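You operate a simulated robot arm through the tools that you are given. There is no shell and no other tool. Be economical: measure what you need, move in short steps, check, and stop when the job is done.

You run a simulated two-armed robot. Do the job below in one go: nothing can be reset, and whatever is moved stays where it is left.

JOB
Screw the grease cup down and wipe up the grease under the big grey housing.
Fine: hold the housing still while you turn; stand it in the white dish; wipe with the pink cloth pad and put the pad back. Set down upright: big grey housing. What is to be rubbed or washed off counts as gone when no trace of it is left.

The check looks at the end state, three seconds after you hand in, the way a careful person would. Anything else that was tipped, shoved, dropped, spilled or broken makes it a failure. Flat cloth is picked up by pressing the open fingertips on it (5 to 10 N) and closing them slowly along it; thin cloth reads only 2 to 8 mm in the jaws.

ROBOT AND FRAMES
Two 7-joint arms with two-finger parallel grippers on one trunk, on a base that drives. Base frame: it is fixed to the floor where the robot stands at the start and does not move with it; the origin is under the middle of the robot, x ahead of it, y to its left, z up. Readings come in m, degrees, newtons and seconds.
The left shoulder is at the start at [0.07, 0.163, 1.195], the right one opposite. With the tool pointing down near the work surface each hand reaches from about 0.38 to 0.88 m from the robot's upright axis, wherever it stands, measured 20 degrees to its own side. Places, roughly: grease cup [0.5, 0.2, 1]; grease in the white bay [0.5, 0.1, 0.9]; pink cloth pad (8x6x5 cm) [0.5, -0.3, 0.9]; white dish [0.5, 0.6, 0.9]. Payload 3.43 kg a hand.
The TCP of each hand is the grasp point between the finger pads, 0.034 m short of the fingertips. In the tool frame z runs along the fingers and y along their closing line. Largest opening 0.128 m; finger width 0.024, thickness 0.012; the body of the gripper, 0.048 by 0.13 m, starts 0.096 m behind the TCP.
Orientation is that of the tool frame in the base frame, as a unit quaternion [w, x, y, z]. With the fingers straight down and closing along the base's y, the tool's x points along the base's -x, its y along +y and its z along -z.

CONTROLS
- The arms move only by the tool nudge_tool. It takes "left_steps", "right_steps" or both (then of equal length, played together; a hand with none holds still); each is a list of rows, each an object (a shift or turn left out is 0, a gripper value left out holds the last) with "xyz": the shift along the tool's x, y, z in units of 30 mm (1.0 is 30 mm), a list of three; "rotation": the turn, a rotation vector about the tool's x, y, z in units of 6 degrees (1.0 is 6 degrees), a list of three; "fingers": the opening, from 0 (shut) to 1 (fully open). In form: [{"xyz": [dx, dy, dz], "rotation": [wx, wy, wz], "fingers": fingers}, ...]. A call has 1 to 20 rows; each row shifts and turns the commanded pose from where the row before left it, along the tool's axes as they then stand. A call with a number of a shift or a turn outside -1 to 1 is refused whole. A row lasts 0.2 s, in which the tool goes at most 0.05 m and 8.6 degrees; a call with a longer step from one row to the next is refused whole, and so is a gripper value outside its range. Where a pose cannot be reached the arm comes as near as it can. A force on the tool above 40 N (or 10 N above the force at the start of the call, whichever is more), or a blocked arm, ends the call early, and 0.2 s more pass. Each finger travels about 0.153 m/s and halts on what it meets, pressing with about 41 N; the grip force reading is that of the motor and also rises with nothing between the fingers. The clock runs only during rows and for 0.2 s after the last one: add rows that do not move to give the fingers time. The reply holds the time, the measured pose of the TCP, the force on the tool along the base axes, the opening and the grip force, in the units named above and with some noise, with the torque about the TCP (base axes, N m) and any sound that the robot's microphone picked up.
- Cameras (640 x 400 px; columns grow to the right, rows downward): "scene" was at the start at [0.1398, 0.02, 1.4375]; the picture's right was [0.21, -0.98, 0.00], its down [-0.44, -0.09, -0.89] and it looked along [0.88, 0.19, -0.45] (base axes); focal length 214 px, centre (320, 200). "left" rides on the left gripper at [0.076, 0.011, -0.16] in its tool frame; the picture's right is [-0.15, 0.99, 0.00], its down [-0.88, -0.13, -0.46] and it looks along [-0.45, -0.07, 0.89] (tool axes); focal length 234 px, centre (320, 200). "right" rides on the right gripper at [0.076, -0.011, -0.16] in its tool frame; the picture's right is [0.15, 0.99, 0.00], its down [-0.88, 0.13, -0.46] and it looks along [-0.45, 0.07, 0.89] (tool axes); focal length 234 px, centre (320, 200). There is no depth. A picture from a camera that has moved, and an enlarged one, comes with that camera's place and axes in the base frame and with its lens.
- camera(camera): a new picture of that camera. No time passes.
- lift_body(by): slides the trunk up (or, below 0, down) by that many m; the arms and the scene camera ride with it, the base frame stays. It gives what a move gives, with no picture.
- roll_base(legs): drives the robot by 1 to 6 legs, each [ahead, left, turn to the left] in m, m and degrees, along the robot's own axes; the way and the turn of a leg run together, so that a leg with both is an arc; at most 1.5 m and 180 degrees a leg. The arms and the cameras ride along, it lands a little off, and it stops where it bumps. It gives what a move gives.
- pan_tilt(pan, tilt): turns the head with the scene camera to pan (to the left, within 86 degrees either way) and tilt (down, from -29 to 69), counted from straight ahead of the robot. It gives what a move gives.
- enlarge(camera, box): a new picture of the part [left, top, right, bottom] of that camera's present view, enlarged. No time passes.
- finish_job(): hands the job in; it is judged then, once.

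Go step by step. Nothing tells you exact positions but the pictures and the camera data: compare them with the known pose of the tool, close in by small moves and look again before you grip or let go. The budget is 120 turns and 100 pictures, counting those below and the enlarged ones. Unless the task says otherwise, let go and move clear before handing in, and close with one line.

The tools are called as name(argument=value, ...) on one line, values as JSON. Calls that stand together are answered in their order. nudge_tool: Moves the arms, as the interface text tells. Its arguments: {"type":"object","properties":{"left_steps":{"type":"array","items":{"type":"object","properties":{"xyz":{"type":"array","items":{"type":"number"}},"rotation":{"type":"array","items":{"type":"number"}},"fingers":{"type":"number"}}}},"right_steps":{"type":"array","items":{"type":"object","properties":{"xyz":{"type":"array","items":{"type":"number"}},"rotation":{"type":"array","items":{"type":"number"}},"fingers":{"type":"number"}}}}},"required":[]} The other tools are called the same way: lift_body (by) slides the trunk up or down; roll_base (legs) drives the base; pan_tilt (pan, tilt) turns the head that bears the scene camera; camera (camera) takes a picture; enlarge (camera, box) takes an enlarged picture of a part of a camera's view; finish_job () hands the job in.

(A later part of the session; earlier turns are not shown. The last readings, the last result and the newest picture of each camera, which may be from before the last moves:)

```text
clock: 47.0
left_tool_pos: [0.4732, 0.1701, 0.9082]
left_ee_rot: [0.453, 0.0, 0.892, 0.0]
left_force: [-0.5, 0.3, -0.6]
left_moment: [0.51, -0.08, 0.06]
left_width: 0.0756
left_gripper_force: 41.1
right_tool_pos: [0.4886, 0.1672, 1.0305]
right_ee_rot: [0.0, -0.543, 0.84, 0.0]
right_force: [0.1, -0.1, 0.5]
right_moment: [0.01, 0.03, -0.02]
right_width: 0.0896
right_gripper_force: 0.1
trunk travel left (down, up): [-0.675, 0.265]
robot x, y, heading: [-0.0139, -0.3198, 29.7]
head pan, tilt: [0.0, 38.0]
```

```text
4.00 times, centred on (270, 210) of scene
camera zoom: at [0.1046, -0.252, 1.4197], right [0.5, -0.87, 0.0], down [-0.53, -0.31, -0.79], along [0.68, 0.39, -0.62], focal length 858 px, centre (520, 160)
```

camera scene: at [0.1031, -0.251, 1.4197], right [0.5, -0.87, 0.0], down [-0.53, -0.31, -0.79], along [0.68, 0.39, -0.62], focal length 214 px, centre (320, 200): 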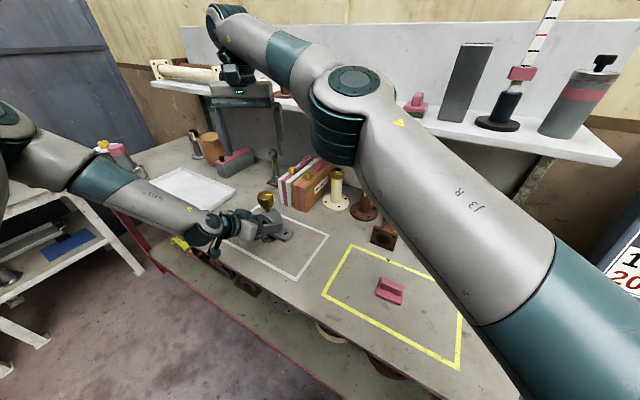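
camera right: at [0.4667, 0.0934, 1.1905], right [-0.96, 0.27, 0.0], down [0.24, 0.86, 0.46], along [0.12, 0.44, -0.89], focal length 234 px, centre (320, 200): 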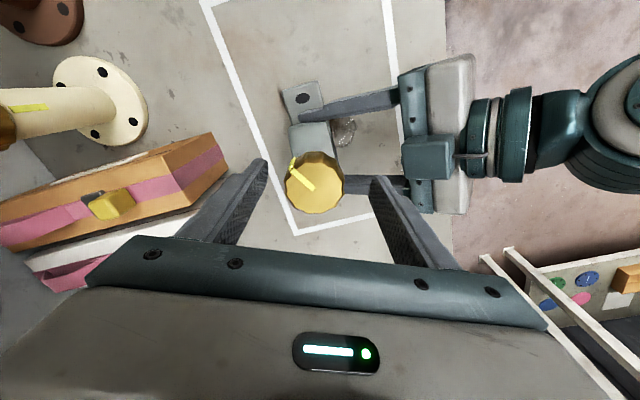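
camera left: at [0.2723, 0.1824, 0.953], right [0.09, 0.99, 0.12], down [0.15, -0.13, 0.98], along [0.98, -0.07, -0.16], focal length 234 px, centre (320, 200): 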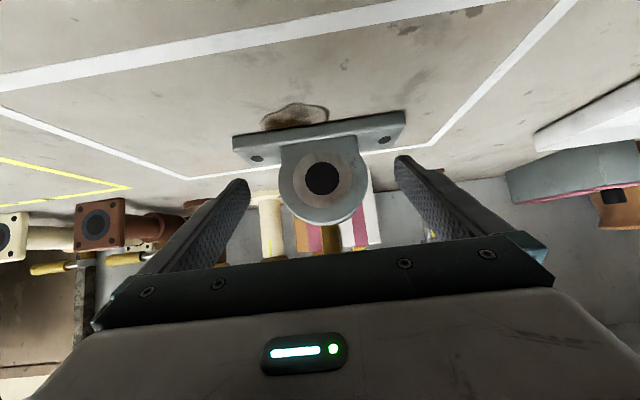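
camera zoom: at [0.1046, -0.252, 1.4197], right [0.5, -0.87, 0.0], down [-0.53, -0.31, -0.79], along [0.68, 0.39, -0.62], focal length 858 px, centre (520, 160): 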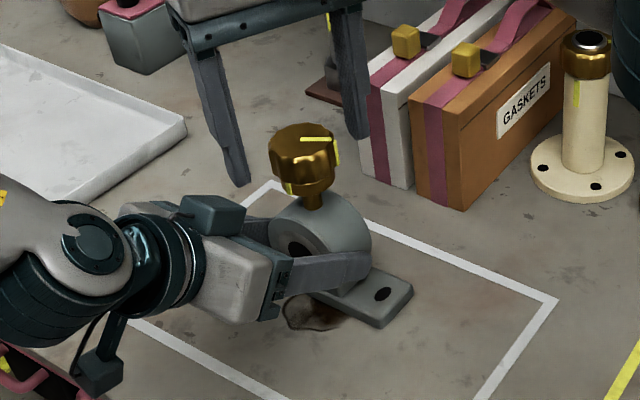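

nudge_tool(right_steps=[{"xyz": [0.05, -0.08, 0.5]}, {"xyz": [0, 0, 0.45]}, {"fingers": 0.6}, {"fingers": 0.52}, {"fingers": 0.46}, {"fingers": 0.4}, {"fingers": 0.35}, {}])

camera(camera="right")

enlarge(camera="scene", box=[190, 160, 350, 260])

```text
clock: 48.8
left_tool_pos: [0.4727, 0.1716, 0.9082]
left_ee_rot: [0.453, 0.0, 0.892, 0.001]
left_force: [-13.9, 2.9, 5.3]
left_moment: [0.13, -1.24, 0.06]
left_width: 0.0754
left_gripper_force: 41.1
right_tool_pos: [0.4914, 0.1639, 1.0029]
right_ee_rot: [0.0, -0.542, 0.841, -0.001]
right_force: [14.4, -2.8, 0.0]
right_moment: [0.08, -0.07, -0.07]
right_width: 0.0514
right_gripper_force: 41.4
trunk travel left (down, up): [-0.675, 0.265]
robot x, y, heading: [-0.0144, -0.3202, 29.5]
head pan, tilt: [0.0, 38.0]
```

```text
69 pictures are left
camera right: at [0.4691, 0.0907, 1.1621], right [-0.96, 0.28, 0.0], down [0.24, 0.86, 0.46], along [0.13, 0.44, -0.89], focal length 234 px, centre (320, 200)
```

right: 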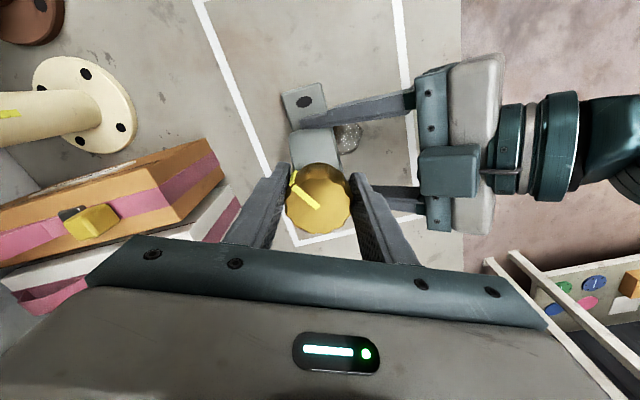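

```text
4.00 times, centred on (270, 210) of scene
camera zoom: at [0.1047, -0.2524, 1.4196], right [0.5, -0.87, 0.0], down [-0.53, -0.31, -0.79], along [0.68, 0.39, -0.62], focal length 858 px, centre (520, 160)
```

zoom: 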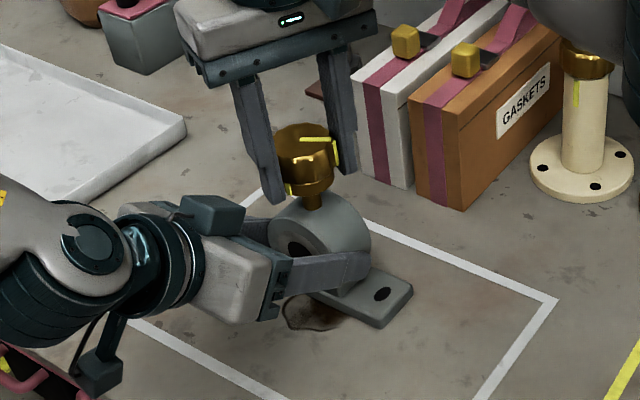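

Cap is gripped at 51 mm. I relieve the small side load and start turning clockwise, 30° first.

nudge_tool(right_steps=[{"xyz": [0, 0.08, 0]}, {"rotation": [0, 0, 1]}, {"rotation": [0, 0, 1]}, {"rotation": [0, 0, 1]}, {"rotation": [0, 0, 1]}, {"rotation": [0, 0, 1]}])

camera(camera="right")

```text
clock: 50.2
left_tool_pos: [0.4719, 0.1708, 0.9074]
left_ee_rot: [0.453, 0.002, 0.892, -0.001]
left_force: [-18.7, 4.9, 3.9]
left_moment: [0.84, -0.71, -0.09]
left_width: 0.0757
left_gripper_force: 41.3
right_tool_pos: [0.4867, 0.1674, 1.0024]
right_ee_rot: [0.001, -0.307, 0.952, 0.0]
right_force: [21.3, 1.3, 3.4]
right_moment: [0.12, -1.12, -0.07]
right_width: 0.0511
right_gripper_force: 41.1
trunk travel left (down, up): [-0.675, 0.265]
robot x, y, heading: [-0.0159, -0.3207, 29.6]
head pan, tilt: [0.0, 38.0]
```

```text
67 pictures are left
camera right: at [0.4305, 0.113, 1.1621], right [-0.7, 0.72, 0.0], down [0.64, 0.62, 0.46], along [0.33, 0.32, -0.89], focal length 234 px, centre (320, 200)
```

right: 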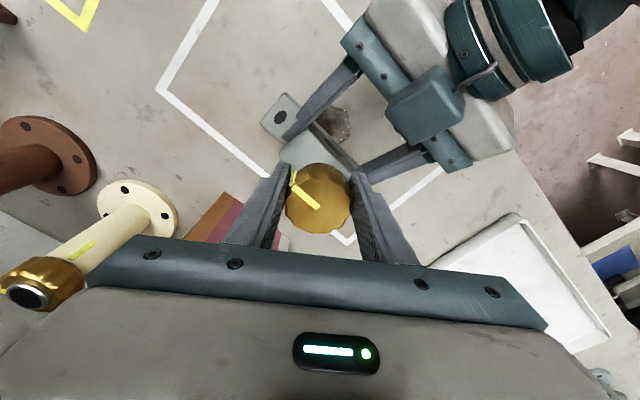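

The cap turns with the hand. I relieve the load in the other direction and turn on.

nudge_tool(right_steps=[{"xyz": [-0.12, -0.09, 0]}, {"rotation": [0, 0, 1]}, {"rotation": [0, 0, 1]}, {"rotation": [0, 0, 1]}, {"rotation": [0, 0, 1]}, {"rotation": [0, 0, 1]}])

camera(camera="right")

```text
clock: 51.6
left_tool_pos: [0.4738, 0.1695, 0.9084]
left_ee_rot: [0.455, 0.004, 0.891, -0.003]
left_force: [20.6, -17.6, 0.2]
left_moment: [0.94, 0.91, -0.22]
left_width: 0.0758
left_gripper_force: 41.2
right_tool_pos: [0.4903, 0.167, 1.0023]
right_ee_rot: [-0.002, -0.05, 0.999, 0.002]
right_force: [-20.1, 21.5, 10.9]
right_moment: [0.46, 0.76, 0.18]
right_width: 0.0512
right_gripper_force: 40.6
trunk travel left (down, up): [-0.675, 0.265]
robot x, y, heading: [-0.0099, -0.3215, 29.6]
head pan, tilt: [0.0, 38.0]
```

```text
66 pictures are left
camera right: at [0.4151, 0.1486, 1.162], right [-0.25, 0.97, 0.0], down [0.86, 0.22, 0.45], along [0.44, 0.12, -0.89], focal length 234 px, centre (320, 200)
```

right: 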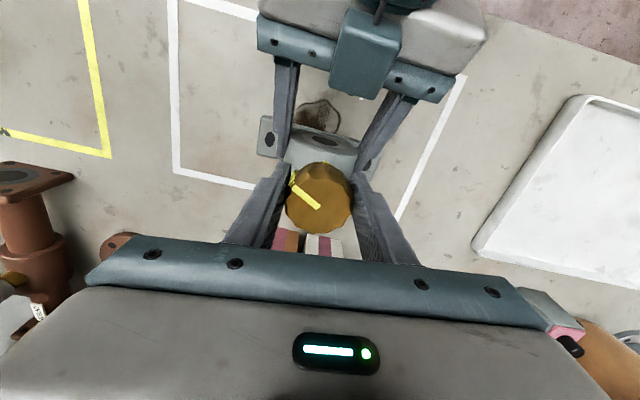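

nudge_tool(right_steps=[{"xyz": [0.07, 0.08, 0]}, {"rotation": [0, 0, 1]}, {"rotation": [0, 0, 1]}, {"rotation": [0, 0, 1]}, {"rotation": [0, 0, 1]}, {}])

camera(camera="right")

```text
clock: 53.0
left_tool_pos: [0.473, 0.1675, 0.908]
left_ee_rot: [0.455, 0.003, 0.891, -0.002]
left_force: [8.2, -36.6, 5.2]
left_moment: [1.38, -1.0, -0.23]
left_width: 0.0761
left_gripper_force: 40.3
right_tool_pos: [0.4905, 0.1683, 1.0036]
right_ee_rot: [0.001, 0.161, 0.987, 0.004]
right_force: [-0.1, 37.1, 9.5]
right_moment: [0.5, -0.1, 0.26]
right_width: 0.0513
right_gripper_force: 40.9
trunk travel left (down, up): [-0.675, 0.265]
robot x, y, heading: [-0.0143, -0.3207, 29.5]
head pan, tilt: [0.0, 38.0]
```

```text
65 pictures are left
camera right: at [0.4135, 0.1817, 1.1623], right [0.17, 0.98, 0.01], down [0.88, -0.16, 0.46], along [0.45, -0.07, -0.89], focal length 234 px, centre (320, 200)
```

right: 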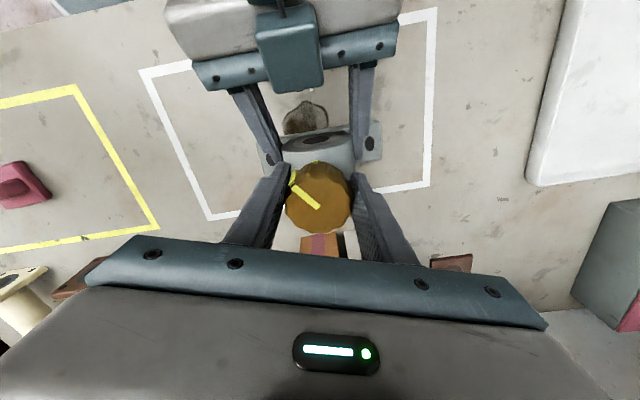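

About 85° done with the marks closing in, but side load has built up. I release the cap, let it relax, and check.

nudge_tool(right_steps=[{"fingers": 0.5}, {"fingers": 0.65}, {}])

enlarge(camera="right", box=[240, 120, 400, 260])

enlarge(camera="scene", box=[230, 170, 310, 220])

```text
clock: 53.8
left_tool_pos: [0.4725, 0.1731, 0.9061]
left_ee_rot: [0.454, 0.001, 0.891, 0.0]
left_force: [-0.7, 5.7, 7.3]
left_moment: [-0.74, -0.43, 0.17]
left_width: 0.0755
left_gripper_force: 41.2
right_tool_pos: [0.4884, 0.1695, 1.001]
right_ee_rot: [0.0, 0.158, 0.987, -0.001]
right_force: [0.2, 0.7, 0.1]
right_moment: [-0.02, 0.03, 0.04]
right_width: 0.0832
right_gripper_force: 0.0
trunk travel left (down, up): [-0.675, 0.265]
robot x, y, heading: [-0.0157, -0.3197, 30.0]
head pan, tilt: [0.0, 38.0]
```

```text
2.86 times, centred on (320, 190) of right
camera zoom: at [0.4123, 0.1827, 1.1611], right [0.17, 0.99, 0.0], down [0.88, -0.15, 0.46], along [0.45, -0.08, -0.89], focal length 669 px, centre (320, 229)
```

zoom: 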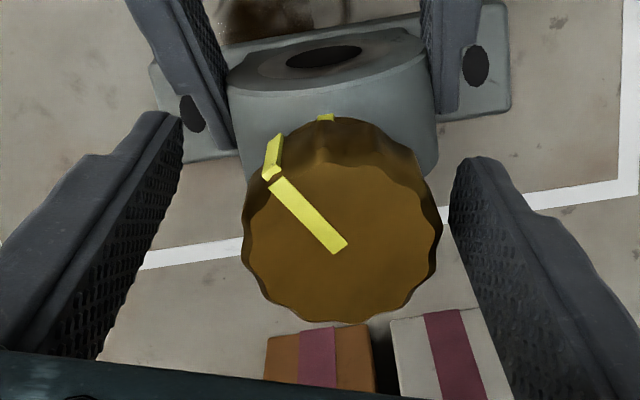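

```text
8.00 times, centred on (270, 195) of scene
camera zoom: at [0.1037, -0.2513, 1.4197], right [0.5, -0.87, 0.0], down [-0.53, -0.31, -0.79], along [0.68, 0.39, -0.62], focal length 1716 px, centre (720, 240)
```

zoom: 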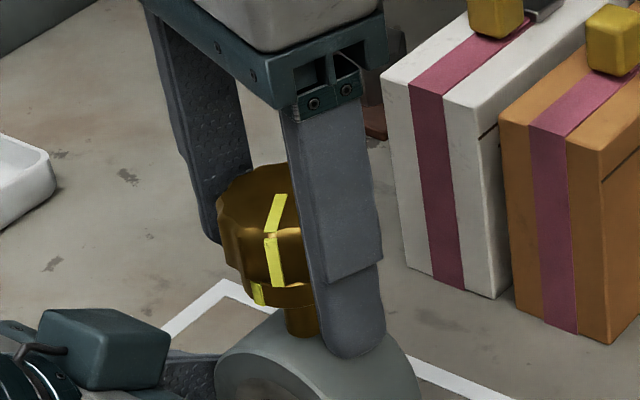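

Marks now show about 30° left to go. I turn the open hand back, recentre, regrip and finish the turn.

nudge_tool(right_steps=[{"xyz": [0.03, 0.1, 0.05]}, {"rotation": [0, 0, -1]}, {"rotation": [0, 0, -1]}, {"rotation": [0, 0, -1]}, {"rotation": [0, 0, -1]}, {"rotation": [0, 0, -1]}, {"fingers": 0.52}, {"fingers": 0.46}, {"fingers": 0.4}, {"fingers": 0.35}, {}])

```text
clock: 56.2
left_tool_pos: [0.4731, 0.1704, 0.9069]
left_ee_rot: [0.454, 0.0, 0.891, 0.0]
left_force: [-0.8, 13.6, 3.6]
left_moment: [-1.0, -0.5, 0.19]
left_width: 0.0756
left_gripper_force: 41.1
right_tool_pos: [0.4908, 0.1708, 1.0016]
right_ee_rot: [0.0, -0.102, 0.995, 0.0]
right_force: [0.4, -18.3, -0.1]
right_moment: [-0.05, 0.11, -0.15]
right_width: 0.0514
right_gripper_force: 41.1
trunk travel left (down, up): [-0.675, 0.265]
robot x, y, heading: [-0.0128, -0.317, 29.7]
head pan, tilt: [0.0, 38.0]
```

nudge_tool(right_steps=[{"xyz": [0.02, -0.08, 0]}, {"rotation": [0, 0, 1]}, {"rotation": [0, 0, 1]}, {"rotation": [0, 0, 1]}, {"rotation": [0, 0, 1]}, {}])

enlarge(camera="right", box=[240, 120, 400, 260])

```text
clock: 57.6
left_tool_pos: [0.4722, 0.1699, 0.9088]
left_ee_rot: [0.453, 0.002, 0.892, -0.002]
left_force: [-14.5, -13.0, 10.9]
left_moment: [1.2, -1.01, -0.31]
left_width: 0.0757
left_gripper_force: 41.2
right_tool_pos: [0.4893, 0.1703, 1.0012]
right_ee_rot: [0.0, 0.108, 0.994, 0.001]
right_force: [12.9, 17.4, 1.0]
right_moment: [-0.32, -0.69, 0.13]
right_width: 0.0517
right_gripper_force: 40.8
trunk travel left (down, up): [-0.675, 0.265]
robot x, y, heading: [-0.0133, -0.3193, 29.6]
head pan, tilt: [0.0, 38.0]
```

```text
2.86 times, centred on (320, 190) of right
camera zoom: at [0.4118, 0.1759, 1.1607], right [0.07, 1.0, 0.0], down [0.89, -0.06, 0.46], along [0.46, -0.03, -0.89], focal length 669 px, centre (320, 229)
```

zoom: 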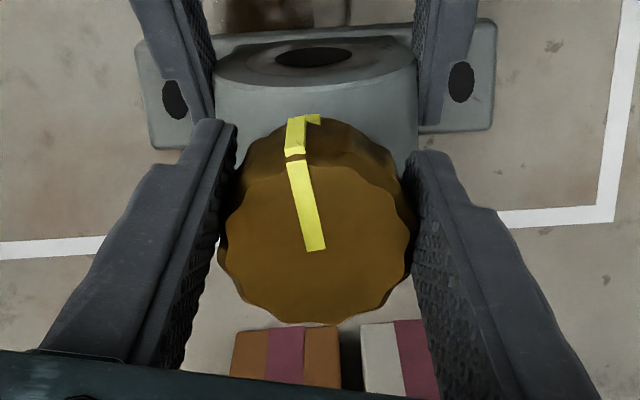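

nudge_tool(right_steps=[{"xyz": [-0.03, 0.08, 0], "rotation": [0, 0, 0.6]}, {"rotation": [0, 0, 0.6]}, {}])

enlarge(camera="right", box=[240, 120, 400, 260])

enlarge(camera="scene", box=[230, 170, 310, 220])

```text
clock: 58.4
left_tool_pos: [0.4725, 0.1686, 0.9074]
left_ee_rot: [0.453, 0.002, 0.892, -0.002]
left_force: [-5.9, -17.8, 3.5]
left_moment: [1.27, -0.19, -0.7]
left_width: 0.0758
left_gripper_force: 40.8
right_tool_pos: [0.4899, 0.1723, 1.0014]
right_ee_rot: [-0.001, 0.168, 0.986, 0.0]
right_force: [2.8, 15.1, 1.7]
right_moment: [-0.84, -0.25, 0.12]
right_width: 0.0512
right_gripper_force: 40.9
trunk travel left (down, up): [-0.675, 0.265]
robot x, y, heading: [-0.0123, -0.3222, 29.5]
head pan, tilt: [0.0, 38.0]
```

```text
2.86 times, centred on (320, 190) of right
camera zoom: at [0.4137, 0.1859, 1.1611], right [0.19, 0.98, 0.0], down [0.87, -0.17, 0.45], along [0.45, -0.09, -0.89], focal length 669 px, centre (320, 229)
```

zoom: 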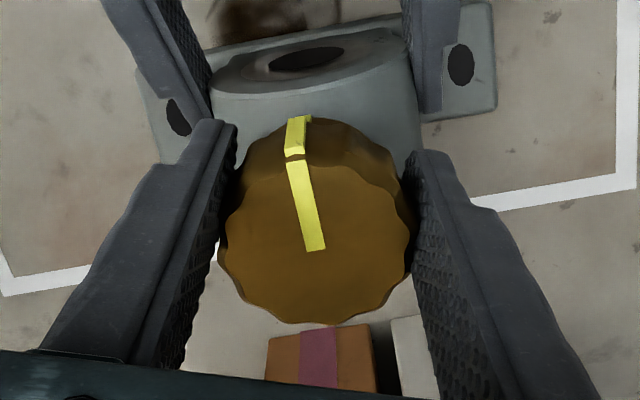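

```text
8.00 times, centred on (270, 195) of scene
camera zoom: at [0.1038, -0.2528, 1.4197], right [0.5, -0.87, 0.0], down [-0.53, -0.31, -0.79], along [0.68, 0.39, -0.62], focal length 1716 px, centre (720, 240)
```

zoom: 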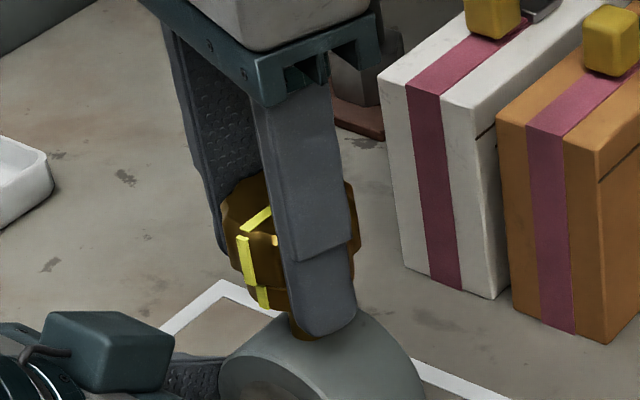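

The marks look aligned within a few degrees. I release the cap, raise the right hand, and inspect.

nudge_tool(right_steps=[{"fingers": 0.5}, {"fingers": 0.7}, {}, {"xyz": [0, 0, -0.9]}, {"xyz": [0, 0, -0.9]}, {"xyz": [0, 0, -0.9]}, {"xyz": [0, 0, -0.9]}])

enlarge(camera="scene", box=[230, 170, 310, 220])

enlarge(camera="right", box=[240, 90, 400, 210])

```text
clock: 60.0
left_tool_pos: [0.4725, 0.1701, 0.9074]
left_ee_rot: [0.453, 0.001, 0.892, -0.001]
left_force: [-0.5, 2.3, 2.8]
left_moment: [-0.65, -0.25, -0.01]
left_width: 0.076
left_gripper_force: 41.3
right_tool_pos: [0.4869, 0.1707, 1.1075]
right_ee_rot: [0.0, 0.168, 0.986, 0.0]
right_force: [-0.5, 0.6, -0.5]
right_moment: [0.0, 0.02, 0.01]
right_width: 0.0899
right_gripper_force: 0.0
trunk travel left (down, up): [-0.675, 0.265]
robot x, y, heading: [-0.0156, -0.3233, 29.8]
head pan, tilt: [0.0, 38.0]
```

```text
8.00 times, centred on (270, 195) of scene
camera zoom: at [0.104, -0.2518, 1.4196], right [0.5, -0.87, 0.0], down [-0.53, -0.31, -0.79], along [0.68, 0.39, -0.62], focal length 1716 px, centre (720, 240)
```

zoom: 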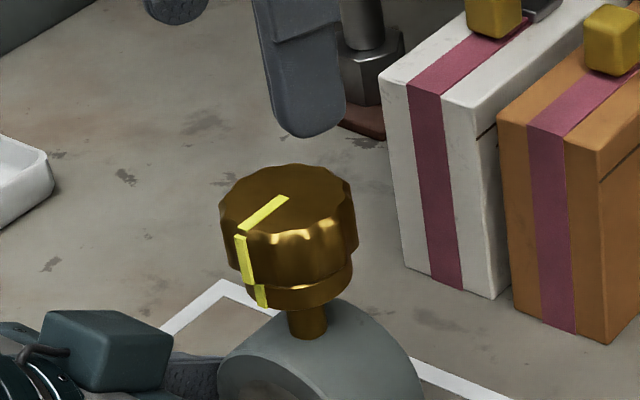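

```text
3.33 times, centred on (320, 150) of right
camera zoom: at [0.4121, 0.1859, 1.2674], right [0.19, 0.98, 0.0], down [0.87, -0.17, 0.46], along [0.45, -0.09, -0.89], focal length 781 px, centre (320, 367)
```

zoom: 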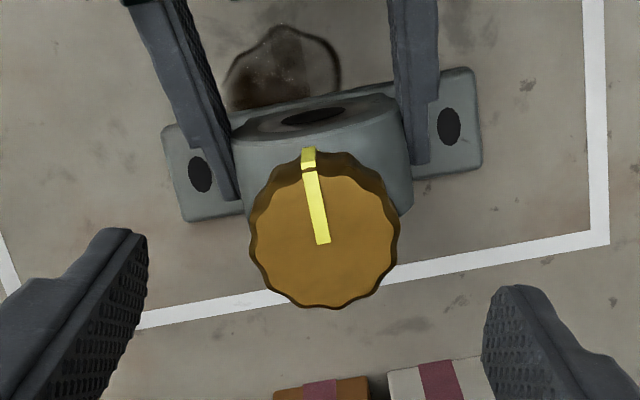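

The cap mark now lines up with the fixed mark. I move the right hand clear, then lift the housing a little with the left.

nudge_tool(right_steps=[{"xyz": [0, 0, -1]}, {"xyz": [0, 0, -1]}, {"xyz": [0, 0, -1]}, {"xyz": [-0.35, -1, 0]}, {"xyz": [-0.35, -1, 0]}, {"xyz": [-0.35, -1, 0]}, {"xyz": [-0.35, -1, 0]}, {"xyz": [-0.35, -1, 0]}, {"xyz": [-0.35, -1, 0]}, {"xyz": [-0.35, -1, 0]}, {"xyz": [-0.35, -1, 0]}, {"xyz": [-0.35, -1, 0]}, {"xyz": [-0.35, -1, 0]}])

nudge_tool(left_steps=[{"xyz": [-0.27, 0, -0.196]}, {"xyz": [-0.27, 0, -0.196]}, {"xyz": [-0.4, 0, -0.29]}, {"xyz": [-0.4, 0, -0.29]}, {"xyz": [-0.4, 0, -0.29]}, {}])

camera(camera="scene")

enlarge(camera="scene", box=[190, 150, 350, 250])

```text
clock: 62.8
left_tool_pos: [0.4726, 0.1712, 0.9082]
left_ee_rot: [0.452, 0.0, 0.892, 0.001]
left_force: [-0.1, 0.0, 0.5]
left_moment: [-0.42, -0.11, 0.01]
left_width: 0.0758
left_gripper_force: 40.9
right_tool_pos: [0.4903, -0.1593, 1.1941]
right_ee_rot: [-0.001, 0.168, 0.986, -0.001]
right_force: [-0.3, 0.3, 0.2]
right_moment: [0.03, 0.04, 0.0]
right_width: 0.0896
right_gripper_force: 0.1
right hand out of reach, approached as far as the arm can: row 2, 3
trunk travel left (down, up): [-0.675, 0.265]
robot x, y, heading: [-0.0152, -0.3173, 29.8]
head pan, tilt: [0.0, 38.0]
```

```text
clock: 64.2
left_tool_pos: [0.4745, 0.1715, 0.971]
left_ee_rot: [0.453, 0.001, 0.892, -0.001]
left_force: [0.1, 0.7, -6.5]
left_moment: [0.02, 0.15, -0.02]
left_width: 0.076
left_gripper_force: 41.4
right_tool_pos: [0.4924, -0.1583, 1.1935]
right_ee_rot: [-0.002, 0.169, 0.986, -0.001]
right_force: [0.3, -0.9, 0.4]
right_moment: [-0.01, 0.0, 0.0]
right_width: 0.0895
right_gripper_force: 0.0
trunk travel left (down, up): [-0.675, 0.265]
robot x, y, heading: [-0.0134, -0.3201, 29.9]
head pan, tilt: [0.0, 38.0]
```

```text
57 pictures are left
camera scene: at [0.1056, -0.2514, 1.4195], right [0.5, -0.87, 0.0], down [-0.54, -0.31, -0.79], along [0.68, 0.39, -0.62], focal length 214 px, centre (320, 200)
```

scene: 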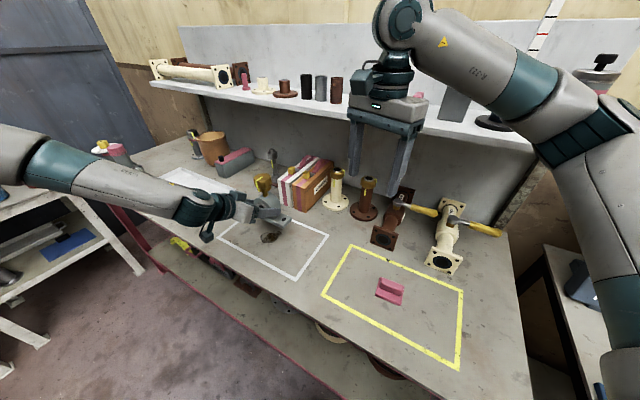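

```text
4.00 times, centred on (270, 200) of scene
camera zoom: at [0.1056, -0.2514, 1.4195], right [0.5, -0.87, 0.0], down [-0.54, -0.31, -0.79], along [0.68, 0.39, -0.62], focal length 858 px, centre (520, 200)
```

zoom: 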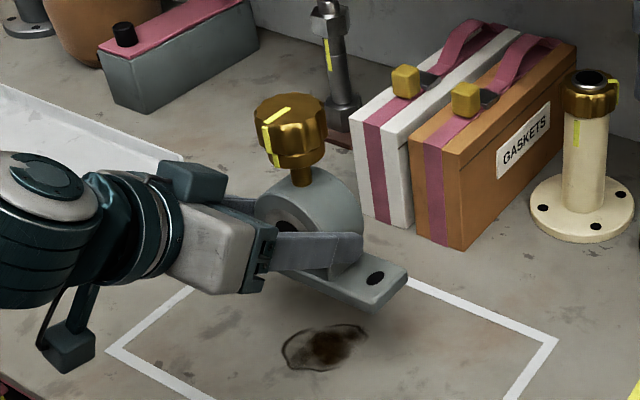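

The housing lifts level (about 0.65 kg) and the grease is exposed. I drive 0.42 m to the base's +y toward the dish.

roll_base(legs=[[0.209, 0.364, 0]])

camera(camera="scene")

camera(camera="left")

```text
clock: 66.8
left_tool_pos: [0.4798, 0.5976, 0.9712]
left_ee_rot: [0.452, 0.002, 0.892, -0.001]
left_force: [-0.2, -0.3, -6.3]
left_moment: [0.01, 0.1, 0.02]
left_width: 0.0757
left_gripper_force: 41.2
right_tool_pos: [0.4963, 0.2689, 1.1939]
right_ee_rot: [-0.002, 0.171, 0.985, 0.001]
right_force: [-0.2, 0.1, 0.3]
right_moment: [0.02, -0.02, 0.02]
right_width: 0.0894
right_gripper_force: 0.0
trunk travel left (down, up): [-0.675, 0.265]
robot x, y, heading: [-0.0077, 0.1074, 29.6]
head pan, tilt: [0.0, 38.0]
```

```text
55 pictures are left
camera scene: at [0.1102, 0.1749, 1.4196], right [0.49, -0.87, 0.0], down [-0.54, -0.3, -0.79], along [0.68, 0.39, -0.62], focal length 214 px, centre (320, 200)
```

scene: 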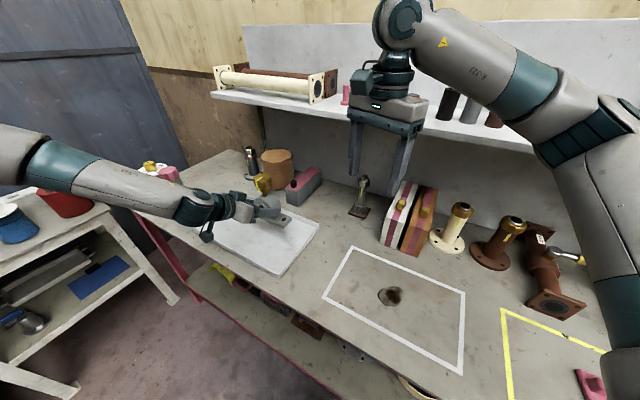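

```text
54 pictures are left
camera left: at [0.306, 0.6092, 1.0048], right [0.09, 0.99, 0.12], down [0.15, -0.13, 0.98], along [0.98, -0.07, -0.16], focal length 234 px, centre (320, 200)
```

left: 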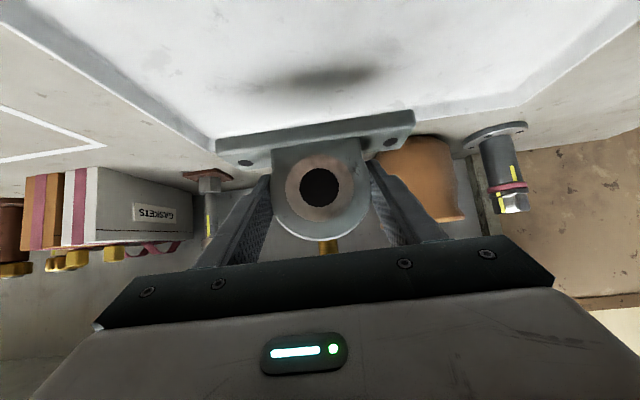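

The housing hangs over the dish. I centre it a little and lower gently until contact.

nudge_tool(left_steps=[{"xyz": [0.29, 0.5, -0.4]}, {"xyz": [0, 0.5, 0]}, {"xyz": [0.4, 0, 0.29]}, {"xyz": [0.4, 0, 0.29]}, {"xyz": [0.27, 0, 0.196]}, {}])

enlarge(camera="scene", box=[180, 160, 340, 280])

```text
clock: 68.2
left_tool_pos: [0.4651, 0.629, 0.9318]
left_ee_rot: [0.453, 0.002, 0.891, -0.002]
left_force: [0.4, 1.1, -6.2]
left_moment: [-0.02, 0.13, 0.0]
left_width: 0.076
left_gripper_force: 41.0
right_tool_pos: [0.4963, 0.2673, 1.193]
right_ee_rot: [-0.001, 0.169, 0.986, -0.001]
right_force: [0.2, 0.7, 0.0]
right_moment: [0.01, -0.03, -0.02]
right_width: 0.0896
right_gripper_force: 0.1
trunk travel left (down, up): [-0.675, 0.265]
robot x, y, heading: [-0.0106, 0.1043, 29.5]
head pan, tilt: [0.0, 38.0]
```

```text
3.33 times, centred on (260, 220) of scene
camera zoom: at [0.1098, 0.1755, 1.4195], right [0.49, -0.87, 0.0], down [-0.54, -0.31, -0.79], along [0.68, 0.39, -0.62], focal length 715 px, centre (520, 133)
```

zoom: 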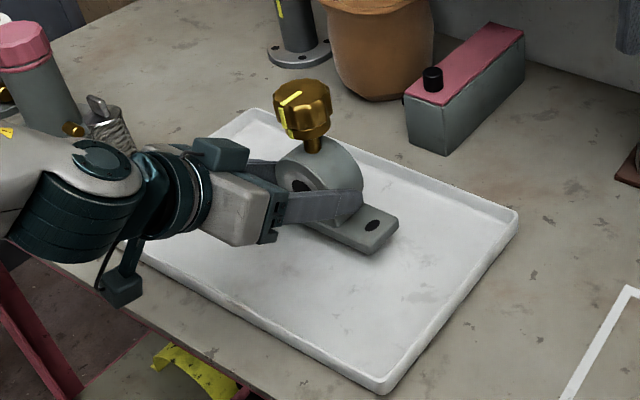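

nudge_tool(left_steps=[{"xyz": [0.27, 0, 0.196]}, {"xyz": [0.09, 0, 0.065]}, {"xyz": [0.08, 0, 0.06]}, {}])

```text
clock: 69.2
left_tool_pos: [0.4656, 0.6291, 0.9156]
left_ee_rot: [0.453, 0.002, 0.892, -0.002]
left_force: [-0.4, -0.5, -5.8]
left_moment: [-0.03, 0.11, -0.01]
left_width: 0.0759
left_gripper_force: 41.0
right_tool_pos: [0.4975, 0.2685, 1.1945]
right_ee_rot: [-0.001, 0.17, 0.985, -0.001]
right_force: [0.0, -0.3, 0.4]
right_moment: [-0.03, 0.0, -0.01]
right_width: 0.0898
right_gripper_force: 0.1
trunk travel left (down, up): [-0.675, 0.265]
robot x, y, heading: [-0.0128, 0.1017, 29.8]
head pan, tilt: [0.0, 38.0]
```

nudge_tool(left_steps=[{"xyz": [0.08, 0, 0.06]}, {}])

```text
clock: 69.8
left_tool_pos: [0.4662, 0.629, 0.9114]
left_ee_rot: [0.452, 0.002, 0.892, -0.002]
left_force: [-0.1, 0.4, -5.7]
left_moment: [0.02, 0.13, 0.03]
left_width: 0.0758
left_gripper_force: 40.8
right_tool_pos: [0.4976, 0.2679, 1.1931]
right_ee_rot: [0.0, 0.171, 0.985, -0.001]
right_force: [0.2, 0.2, 0.5]
right_moment: [0.0, 0.0, 0.01]
right_width: 0.0897
right_gripper_force: 0.1
trunk travel left (down, up): [-0.675, 0.265]
robot x, y, heading: [-0.0099, 0.1076, 29.7]
head pan, tilt: [0.0, 38.0]
```

nudge_tool(left_steps=[{"xyz": [0.06, 0, 0.045]}, {}])

```text
clock: 70.4
left_tool_pos: [0.4653, 0.6273, 0.9114]
left_ee_rot: [0.454, 0.001, 0.891, 0.0]
left_force: [1.3, -0.1, 5.4]
left_moment: [-0.46, -0.39, 0.01]
left_width: 0.0756
left_gripper_force: 41.4
right_tool_pos: [0.4968, 0.268, 1.1955]
right_ee_rot: [0.0, 0.17, 0.985, 0.0]
right_force: [0.9, -0.2, -0.1]
right_moment: [0.01, 0.0, -0.02]
right_width: 0.0897
right_gripper_force: 0.0
trunk travel left (down, up): [-0.675, 0.265]
robot x, y, heading: [-0.0088, 0.1101, 29.7]
head pan, tilt: [0.0, 38.0]
```

Contact. I open and draw the left hand straight back along its fingers.

nudge_tool(left_steps=[{"fingers": 0.65}, {"fingers": 0.8}, {"fingers": 1.0}, {}, {"xyz": [0, 0, -1]}, {"xyz": [0, 0, -1]}, {"xyz": [0, 0, -1]}, {"xyz": [0, 0, -1]}, {"xyz": [-0.5, 0, -0.7]}, {"xyz": [-0.5, 0, -0.7]}, {"xyz": [-0.5, 0, -0.7]}])

camera(camera="scene")

enlarge(camera="scene", box=[180, 160, 340, 280])

enlarge(camera="left", box=[220, 50, 420, 175])

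```text
clock: 72.8
left_tool_pos: [0.3423, 0.6257, 1.0546]
left_ee_rot: [0.453, 0.001, 0.892, -0.001]
left_force: [0.0, -0.3, -0.1]
left_moment: [0.02, 0.01, 0.0]
left_width: 0.1282
left_gripper_force: 0.1
right_tool_pos: [0.4956, 0.2675, 1.1962]
right_ee_rot: [0.0, 0.171, 0.985, -0.001]
right_force: [-0.6, -0.3, 0.0]
right_moment: [0.01, 0.01, -0.02]
right_width: 0.0896
right_gripper_force: 0.0
trunk travel left (down, up): [-0.675, 0.265]
robot x, y, heading: [-0.0058, 0.1086, 29.8]
head pan, tilt: [0.0, 38.0]
```

```text
52 pictures are left
camera scene: at [0.1085, 0.1738, 1.4197], right [0.49, -0.87, 0.0], down [-0.53, -0.3, -0.79], along [0.69, 0.39, -0.61], focal length 214 px, centre (320, 200)
```

scene: 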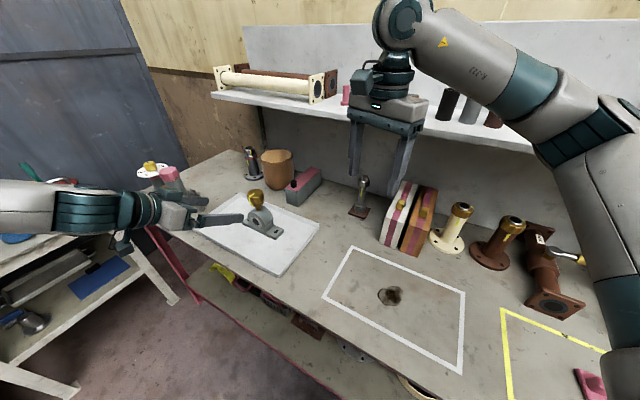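

```text
3.33 times, centred on (260, 220) of scene
camera zoom: at [0.1085, 0.1738, 1.4197], right [0.49, -0.87, 0.0], down [-0.53, -0.3, -0.79], along [0.69, 0.39, -0.61], focal length 715 px, centre (520, 133)
```

zoom: 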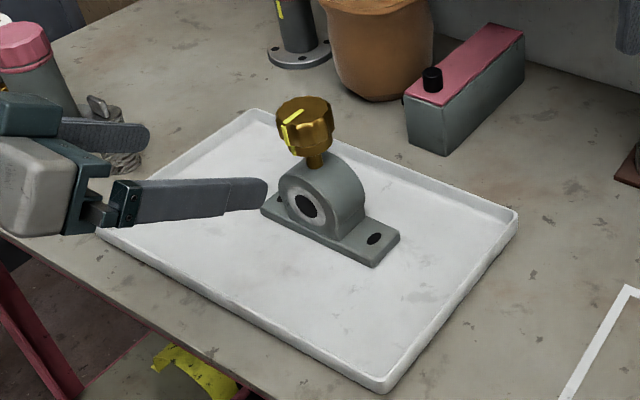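

```text
3.20 times, centred on (320, 112) of left
camera zoom: at [0.1685, 0.6367, 1.087], right [0.09, 0.99, 0.12], down [0.15, -0.13, 0.98], along [0.98, -0.07, -0.16], focal length 749 px, centre (320, 480)
```

zoom: 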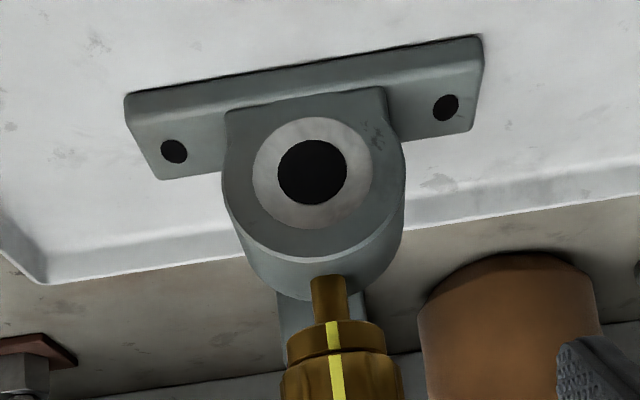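

The housing stands upright in the dish with marks aligned. Next, raise the left hand, back the robot off, square it up and bring it forward to wipe with the right hand.

nudge_tool(left_steps=[{"xyz": [-0.77, 0, -0.56]}, {"xyz": [-0.77, 0, -0.56]}, {"xyz": [-0.77, 0, -0.56]}, {"xyz": [-0.77, 0, -0.56]}, {"xyz": [-0.77, 0, -0.56]}, {"xyz": [-0.77, 0, -0.56]}, {"xyz": [-0.77, 0, -0.56]}])

roll_base(legs=[[-0.217, 0.124, 0], [0, 0, -29.8], [0.15, 0, 0]])

camera(camera="scene")

camera(camera="right")

```text
clock: 74.4
left_tool_pos: [0.343, 0.6297, 1.2575]
left_ee_rot: [0.455, -0.004, 0.891, -0.005]
left_force: [0.0, 0.9, 0.1]
left_moment: [0.0, -0.08, -0.08]
left_width: 0.1277
left_gripper_force: 0.1
right_tool_pos: [0.4957, 0.2686, 1.1953]
right_ee_rot: [0.0, 0.169, 0.986, 0.0]
right_force: [0.1, 0.3, -0.1]
right_moment: [-0.02, -0.03, 0.02]
right_width: 0.0895
right_gripper_force: 0.0
trunk travel left (down, up): [-0.675, 0.265]
robot x, y, heading: [-0.0084, 0.1103, 29.6]
head pan, tilt: [0.0, 38.0]
```

```text
clock: 78.6
left_tool_pos: [0.4565, 0.3921, 1.2578]
left_ee_rot: [0.438, 0.229, 0.861, -0.117]
left_force: [-0.5, -1.3, 0.2]
left_moment: [0.03, 0.01, 0.03]
left_width: 0.128
left_gripper_force: 0.1
right_tool_pos: [0.4128, 0.0011, 1.1947]
right_ee_rot: [0.0, 0.414, 0.91, 0.001]
right_force: [0.4, 0.4, -1.1]
right_moment: [-0.01, 0.03, 0.0]
right_width: 0.0895
right_gripper_force: 0.0
trunk travel left (down, up): [-0.675, 0.265]
robot x, y, heading: [-0.1037, 0.1087, 0.0]
head pan, tilt: [0.0, 38.0]
```

```text
49 pictures are left
camera scene: at [0.0284, 0.1105, 1.4199], right [0.0, -1.0, 0.0], down [-0.61, 0.0, -0.79], along [0.79, 0.0, -0.61], focal length 214 px, centre (320, 200)
```

scene: 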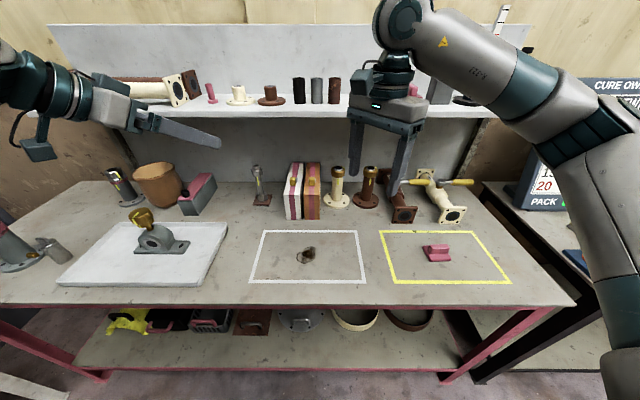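

```text
48 pictures are left
camera right: at [0.3533, 0.0517, 1.3547], right [0.65, 0.76, 0.0], down [0.68, -0.58, 0.46], along [0.35, -0.3, -0.89], focal length 234 px, centre (320, 200)
```

right: 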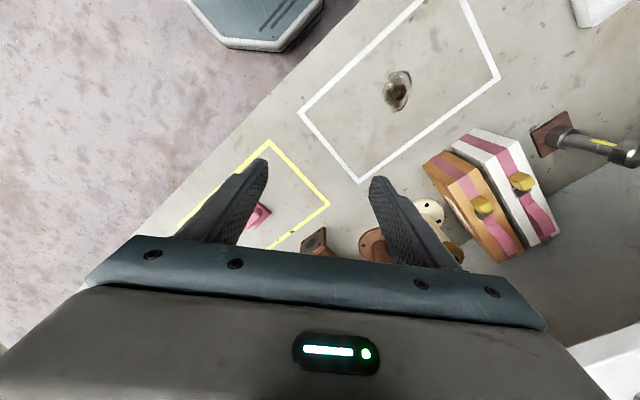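

enlarge(camera="scene", box=[405, 230, 469, 270])

enlarge(camera="scene", box=[276, 235, 340, 275])

```text
10.00 times, centred on (437, 250) of scene
camera zoom: at [0.0284, 0.1105, 1.4199], right [0.0, -1.0, 0.0], down [-0.61, 0.0, -0.79], along [0.79, 0.0, -0.61], focal length 2145 px, centre (-850, -300)
```

zoom: 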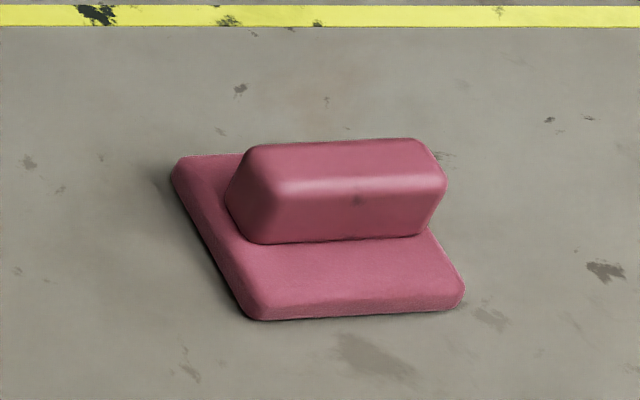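

```text
10.00 times, centred on (308, 255) of scene
camera zoom: at [0.0284, 0.1105, 1.4199], right [0.0, -1.0, 0.0], down [-0.61, 0.0, -0.79], along [0.79, 0.0, -0.61], focal length 2145 px, centre (440, -350)
```

zoom: 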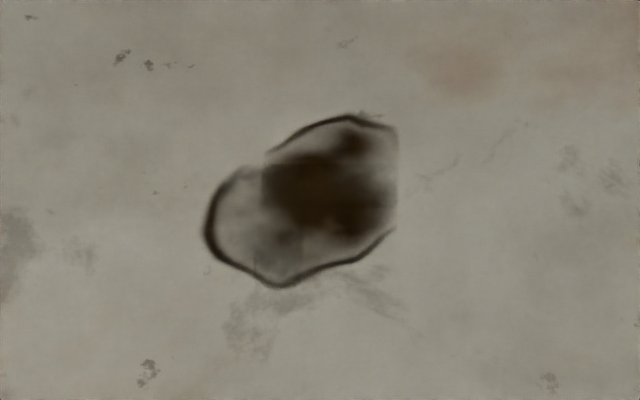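

Pad: base ≈[0.47, −0.27], 8 cm along y, with a handle ≈6 cm long along y. I'll square the right hand and go above it, with the fingers straddling the handle's ends.

nudge_tool(right_steps=[{"rotation": [0, 0, -1], "fingers": 0.85}, {"rotation": [0, 0, -1]}, {"rotation": [0, 0, -1]}, {"rotation": [0, 0, -1]}, {"rotation": [0, 0, -1]}, {"rotation": [0, 0, -1]}, {"rotation": [0, 0, -1]}, {"rotation": [0, 0, -1]}, {"xyz": [-0.211, -0.985, 0.722]}, {"xyz": [-0.211, -0.985, 0.722]}, {"xyz": [-0.211, -0.985, 0.722]}, {"xyz": [-0.211, -0.985, 0.722]}, {"xyz": [-0.211, -0.985, 0.722]}, {"xyz": [-0.211, -0.985, 0.722]}, {"xyz": [-0.211, -0.985, 0.722]}, {"xyz": [-0.211, -0.985, 0.722]}, {"xyz": [-0.211, -0.985, 0.722]}])

camera(camera="right")

enlarge(camera="scene", box=[370, 180, 530, 280])

```text
clock: 82.2
left_tool_pos: [0.4586, 0.3906, 1.2572]
left_ee_rot: [0.439, 0.228, 0.861, -0.116]
left_force: [-0.4, -0.8, 0.1]
left_moment: [-0.02, 0.02, -0.03]
left_width: 0.1283
left_gripper_force: 0.1
right_tool_pos: [0.467, -0.264, 0.9975]
right_ee_rot: [0.0, 0.009, 1.0, 0.0]
right_force: [-0.3, 0.5, 0.9]
right_moment: [0.01, -0.04, 0.01]
right_width: 0.1087
right_gripper_force: 0.0
trunk travel left (down, up): [-0.675, 0.265]
robot x, y, heading: [-0.106, 0.1096, 0.3]
head pan, tilt: [0.0, 38.0]
```

```text
45 pictures are left
camera right: at [0.3908, -0.2747, 1.1568], right [-0.13, 0.99, 0.0], down [0.88, 0.12, 0.46], along [0.45, 0.06, -0.89], focal length 234 px, centre (320, 200)
```

right: 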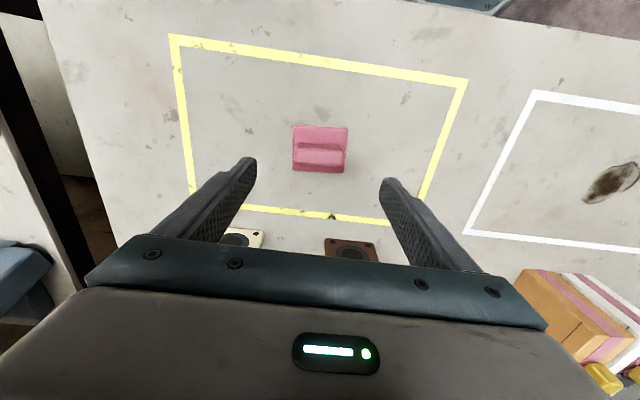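

```text
4.00 times, centred on (450, 230) of scene
camera zoom: at [0.03, 0.1089, 1.4197], right [0.0, -1.0, 0.0], down [-0.62, 0.0, -0.79], along [0.79, 0.0, -0.62], focal length 858 px, centre (-200, 80)
```

zoom: 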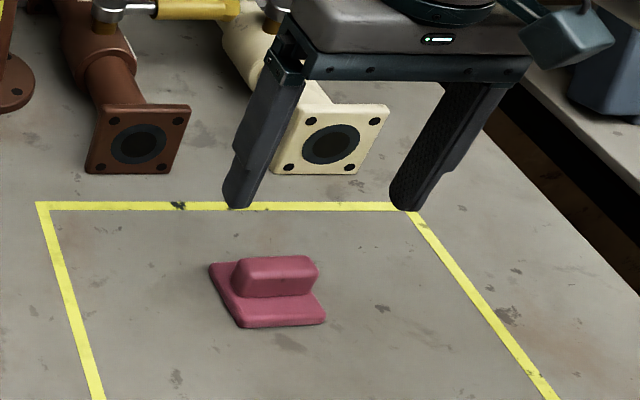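

nudge_tool(right_steps=[{"xyz": [0.05, -0.04, 0.7]}, {"xyz": [0, 0, 0.7]}, {"xyz": [0, 0, 0.7]}, {"xyz": [0, 0, 0.6]}])

camera(camera="right")

enlarge(camera="scene", box=[390, 210, 486, 270])

```text
clock: 83.2
left_tool_pos: [0.4583, 0.3913, 1.257]
left_ee_rot: [0.438, 0.228, 0.862, -0.116]
left_force: [0.8, 0.0, 0.6]
left_moment: [0.01, 0.0, -0.02]
left_width: 0.128
left_gripper_force: 0.0
right_tool_pos: [0.4644, -0.2677, 0.9161]
right_ee_rot: [0.001, 0.009, 1.0, 0.001]
right_force: [0.0, 0.3, 0.2]
right_moment: [0.02, -0.03, 0.0]
right_width: 0.1088
right_gripper_force: 0.1
trunk travel left (down, up): [-0.675, 0.265]
robot x, y, heading: [-0.1068, 0.109, 0.2]
head pan, tilt: [0.0, 38.0]
```

```text
43 pictures are left
camera right: at [0.3889, -0.2778, 1.0754], right [-0.13, 0.99, 0.0], down [0.88, 0.11, 0.46], along [0.45, 0.06, -0.89], focal length 234 px, centre (320, 200)
```

right: 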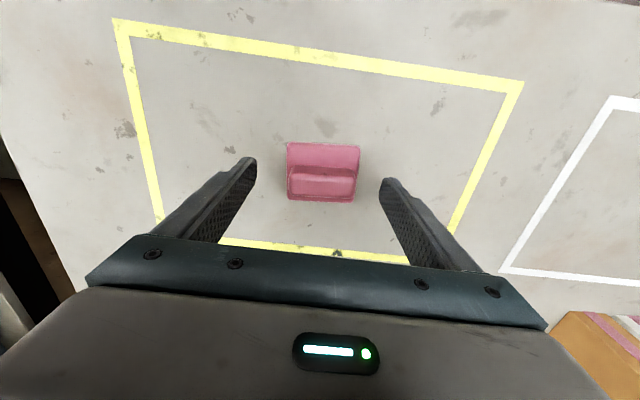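

```text
6.67 times, centred on (438, 240) of scene
camera zoom: at [0.0302, 0.1097, 1.4197], right [0.0, -1.0, 0.0], down [-0.62, 0.0, -0.79], along [0.79, 0.0, -0.62], focal length 1430 px, centre (-467, -67)
```

zoom: 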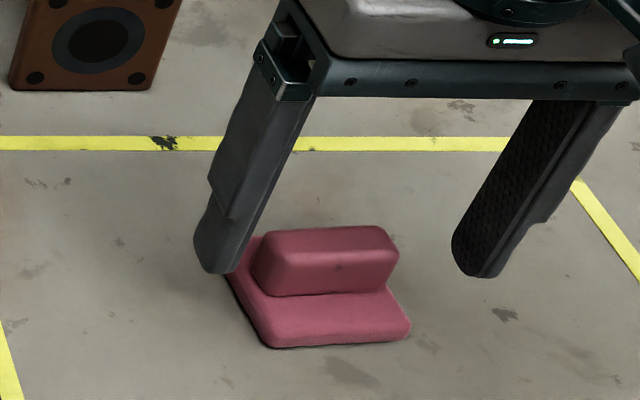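

nudge_tool(right_steps=[{"xyz": [0, 0.13, 0.25]}, {"xyz": [0, 0, 0.22]}, {"fingers": 0.7}, {"fingers": 0.6}, {"fingers": 0.54}, {"fingers": 0.49}, {"fingers": 0.45}, {"fingers": 0.4}, {}])

enlarge(camera="scene", box=[390, 210, 486, 270])

camera(camera="right")

```text
clock: 85.2
left_tool_pos: [0.4585, 0.3917, 1.2576]
left_ee_rot: [0.438, 0.228, 0.862, -0.116]
left_force: [0.5, -0.7, -0.5]
left_moment: [0.0, 0.02, 0.01]
left_width: 0.1282
left_gripper_force: 0.1
right_tool_pos: [0.4643, -0.2644, 0.9043]
right_ee_rot: [-0.001, 0.008, 1.0, 0.001]
right_force: [1.4, 0.8, -0.1]
right_moment: [0.02, -0.01, 0.01]
right_width: 0.0596
right_gripper_force: 41.2
trunk travel left (down, up): [-0.675, 0.265]
robot x, y, heading: [-0.1086, 0.108, 0.3]
head pan, tilt: [0.0, 38.0]
```

```text
6.67 times, centred on (438, 240) of scene
camera zoom: at [0.0302, 0.1103, 1.4196], right [0.0, -1.0, 0.0], down [-0.62, 0.0, -0.79], along [0.79, 0.0, -0.62], focal length 1430 px, centre (-467, -67)
```

zoom: 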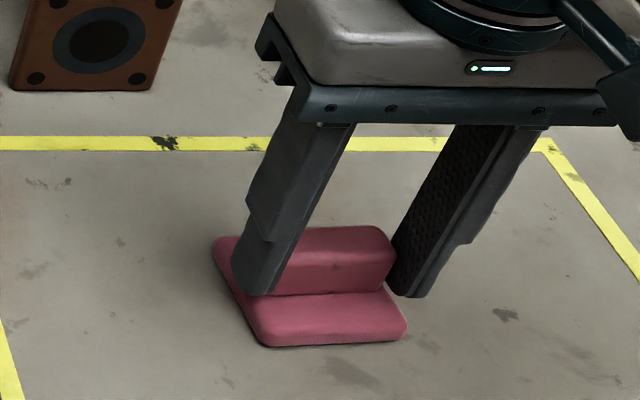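

```text
40 pictures are left
camera right: at [0.3872, -0.2731, 1.0628], right [-0.13, 0.99, 0.0], down [0.88, 0.12, 0.46], along [0.45, 0.06, -0.89], focal length 234 px, centre (320, 200)
```

right: 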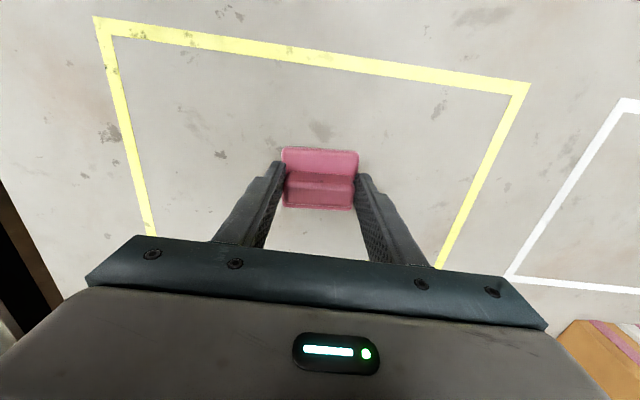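

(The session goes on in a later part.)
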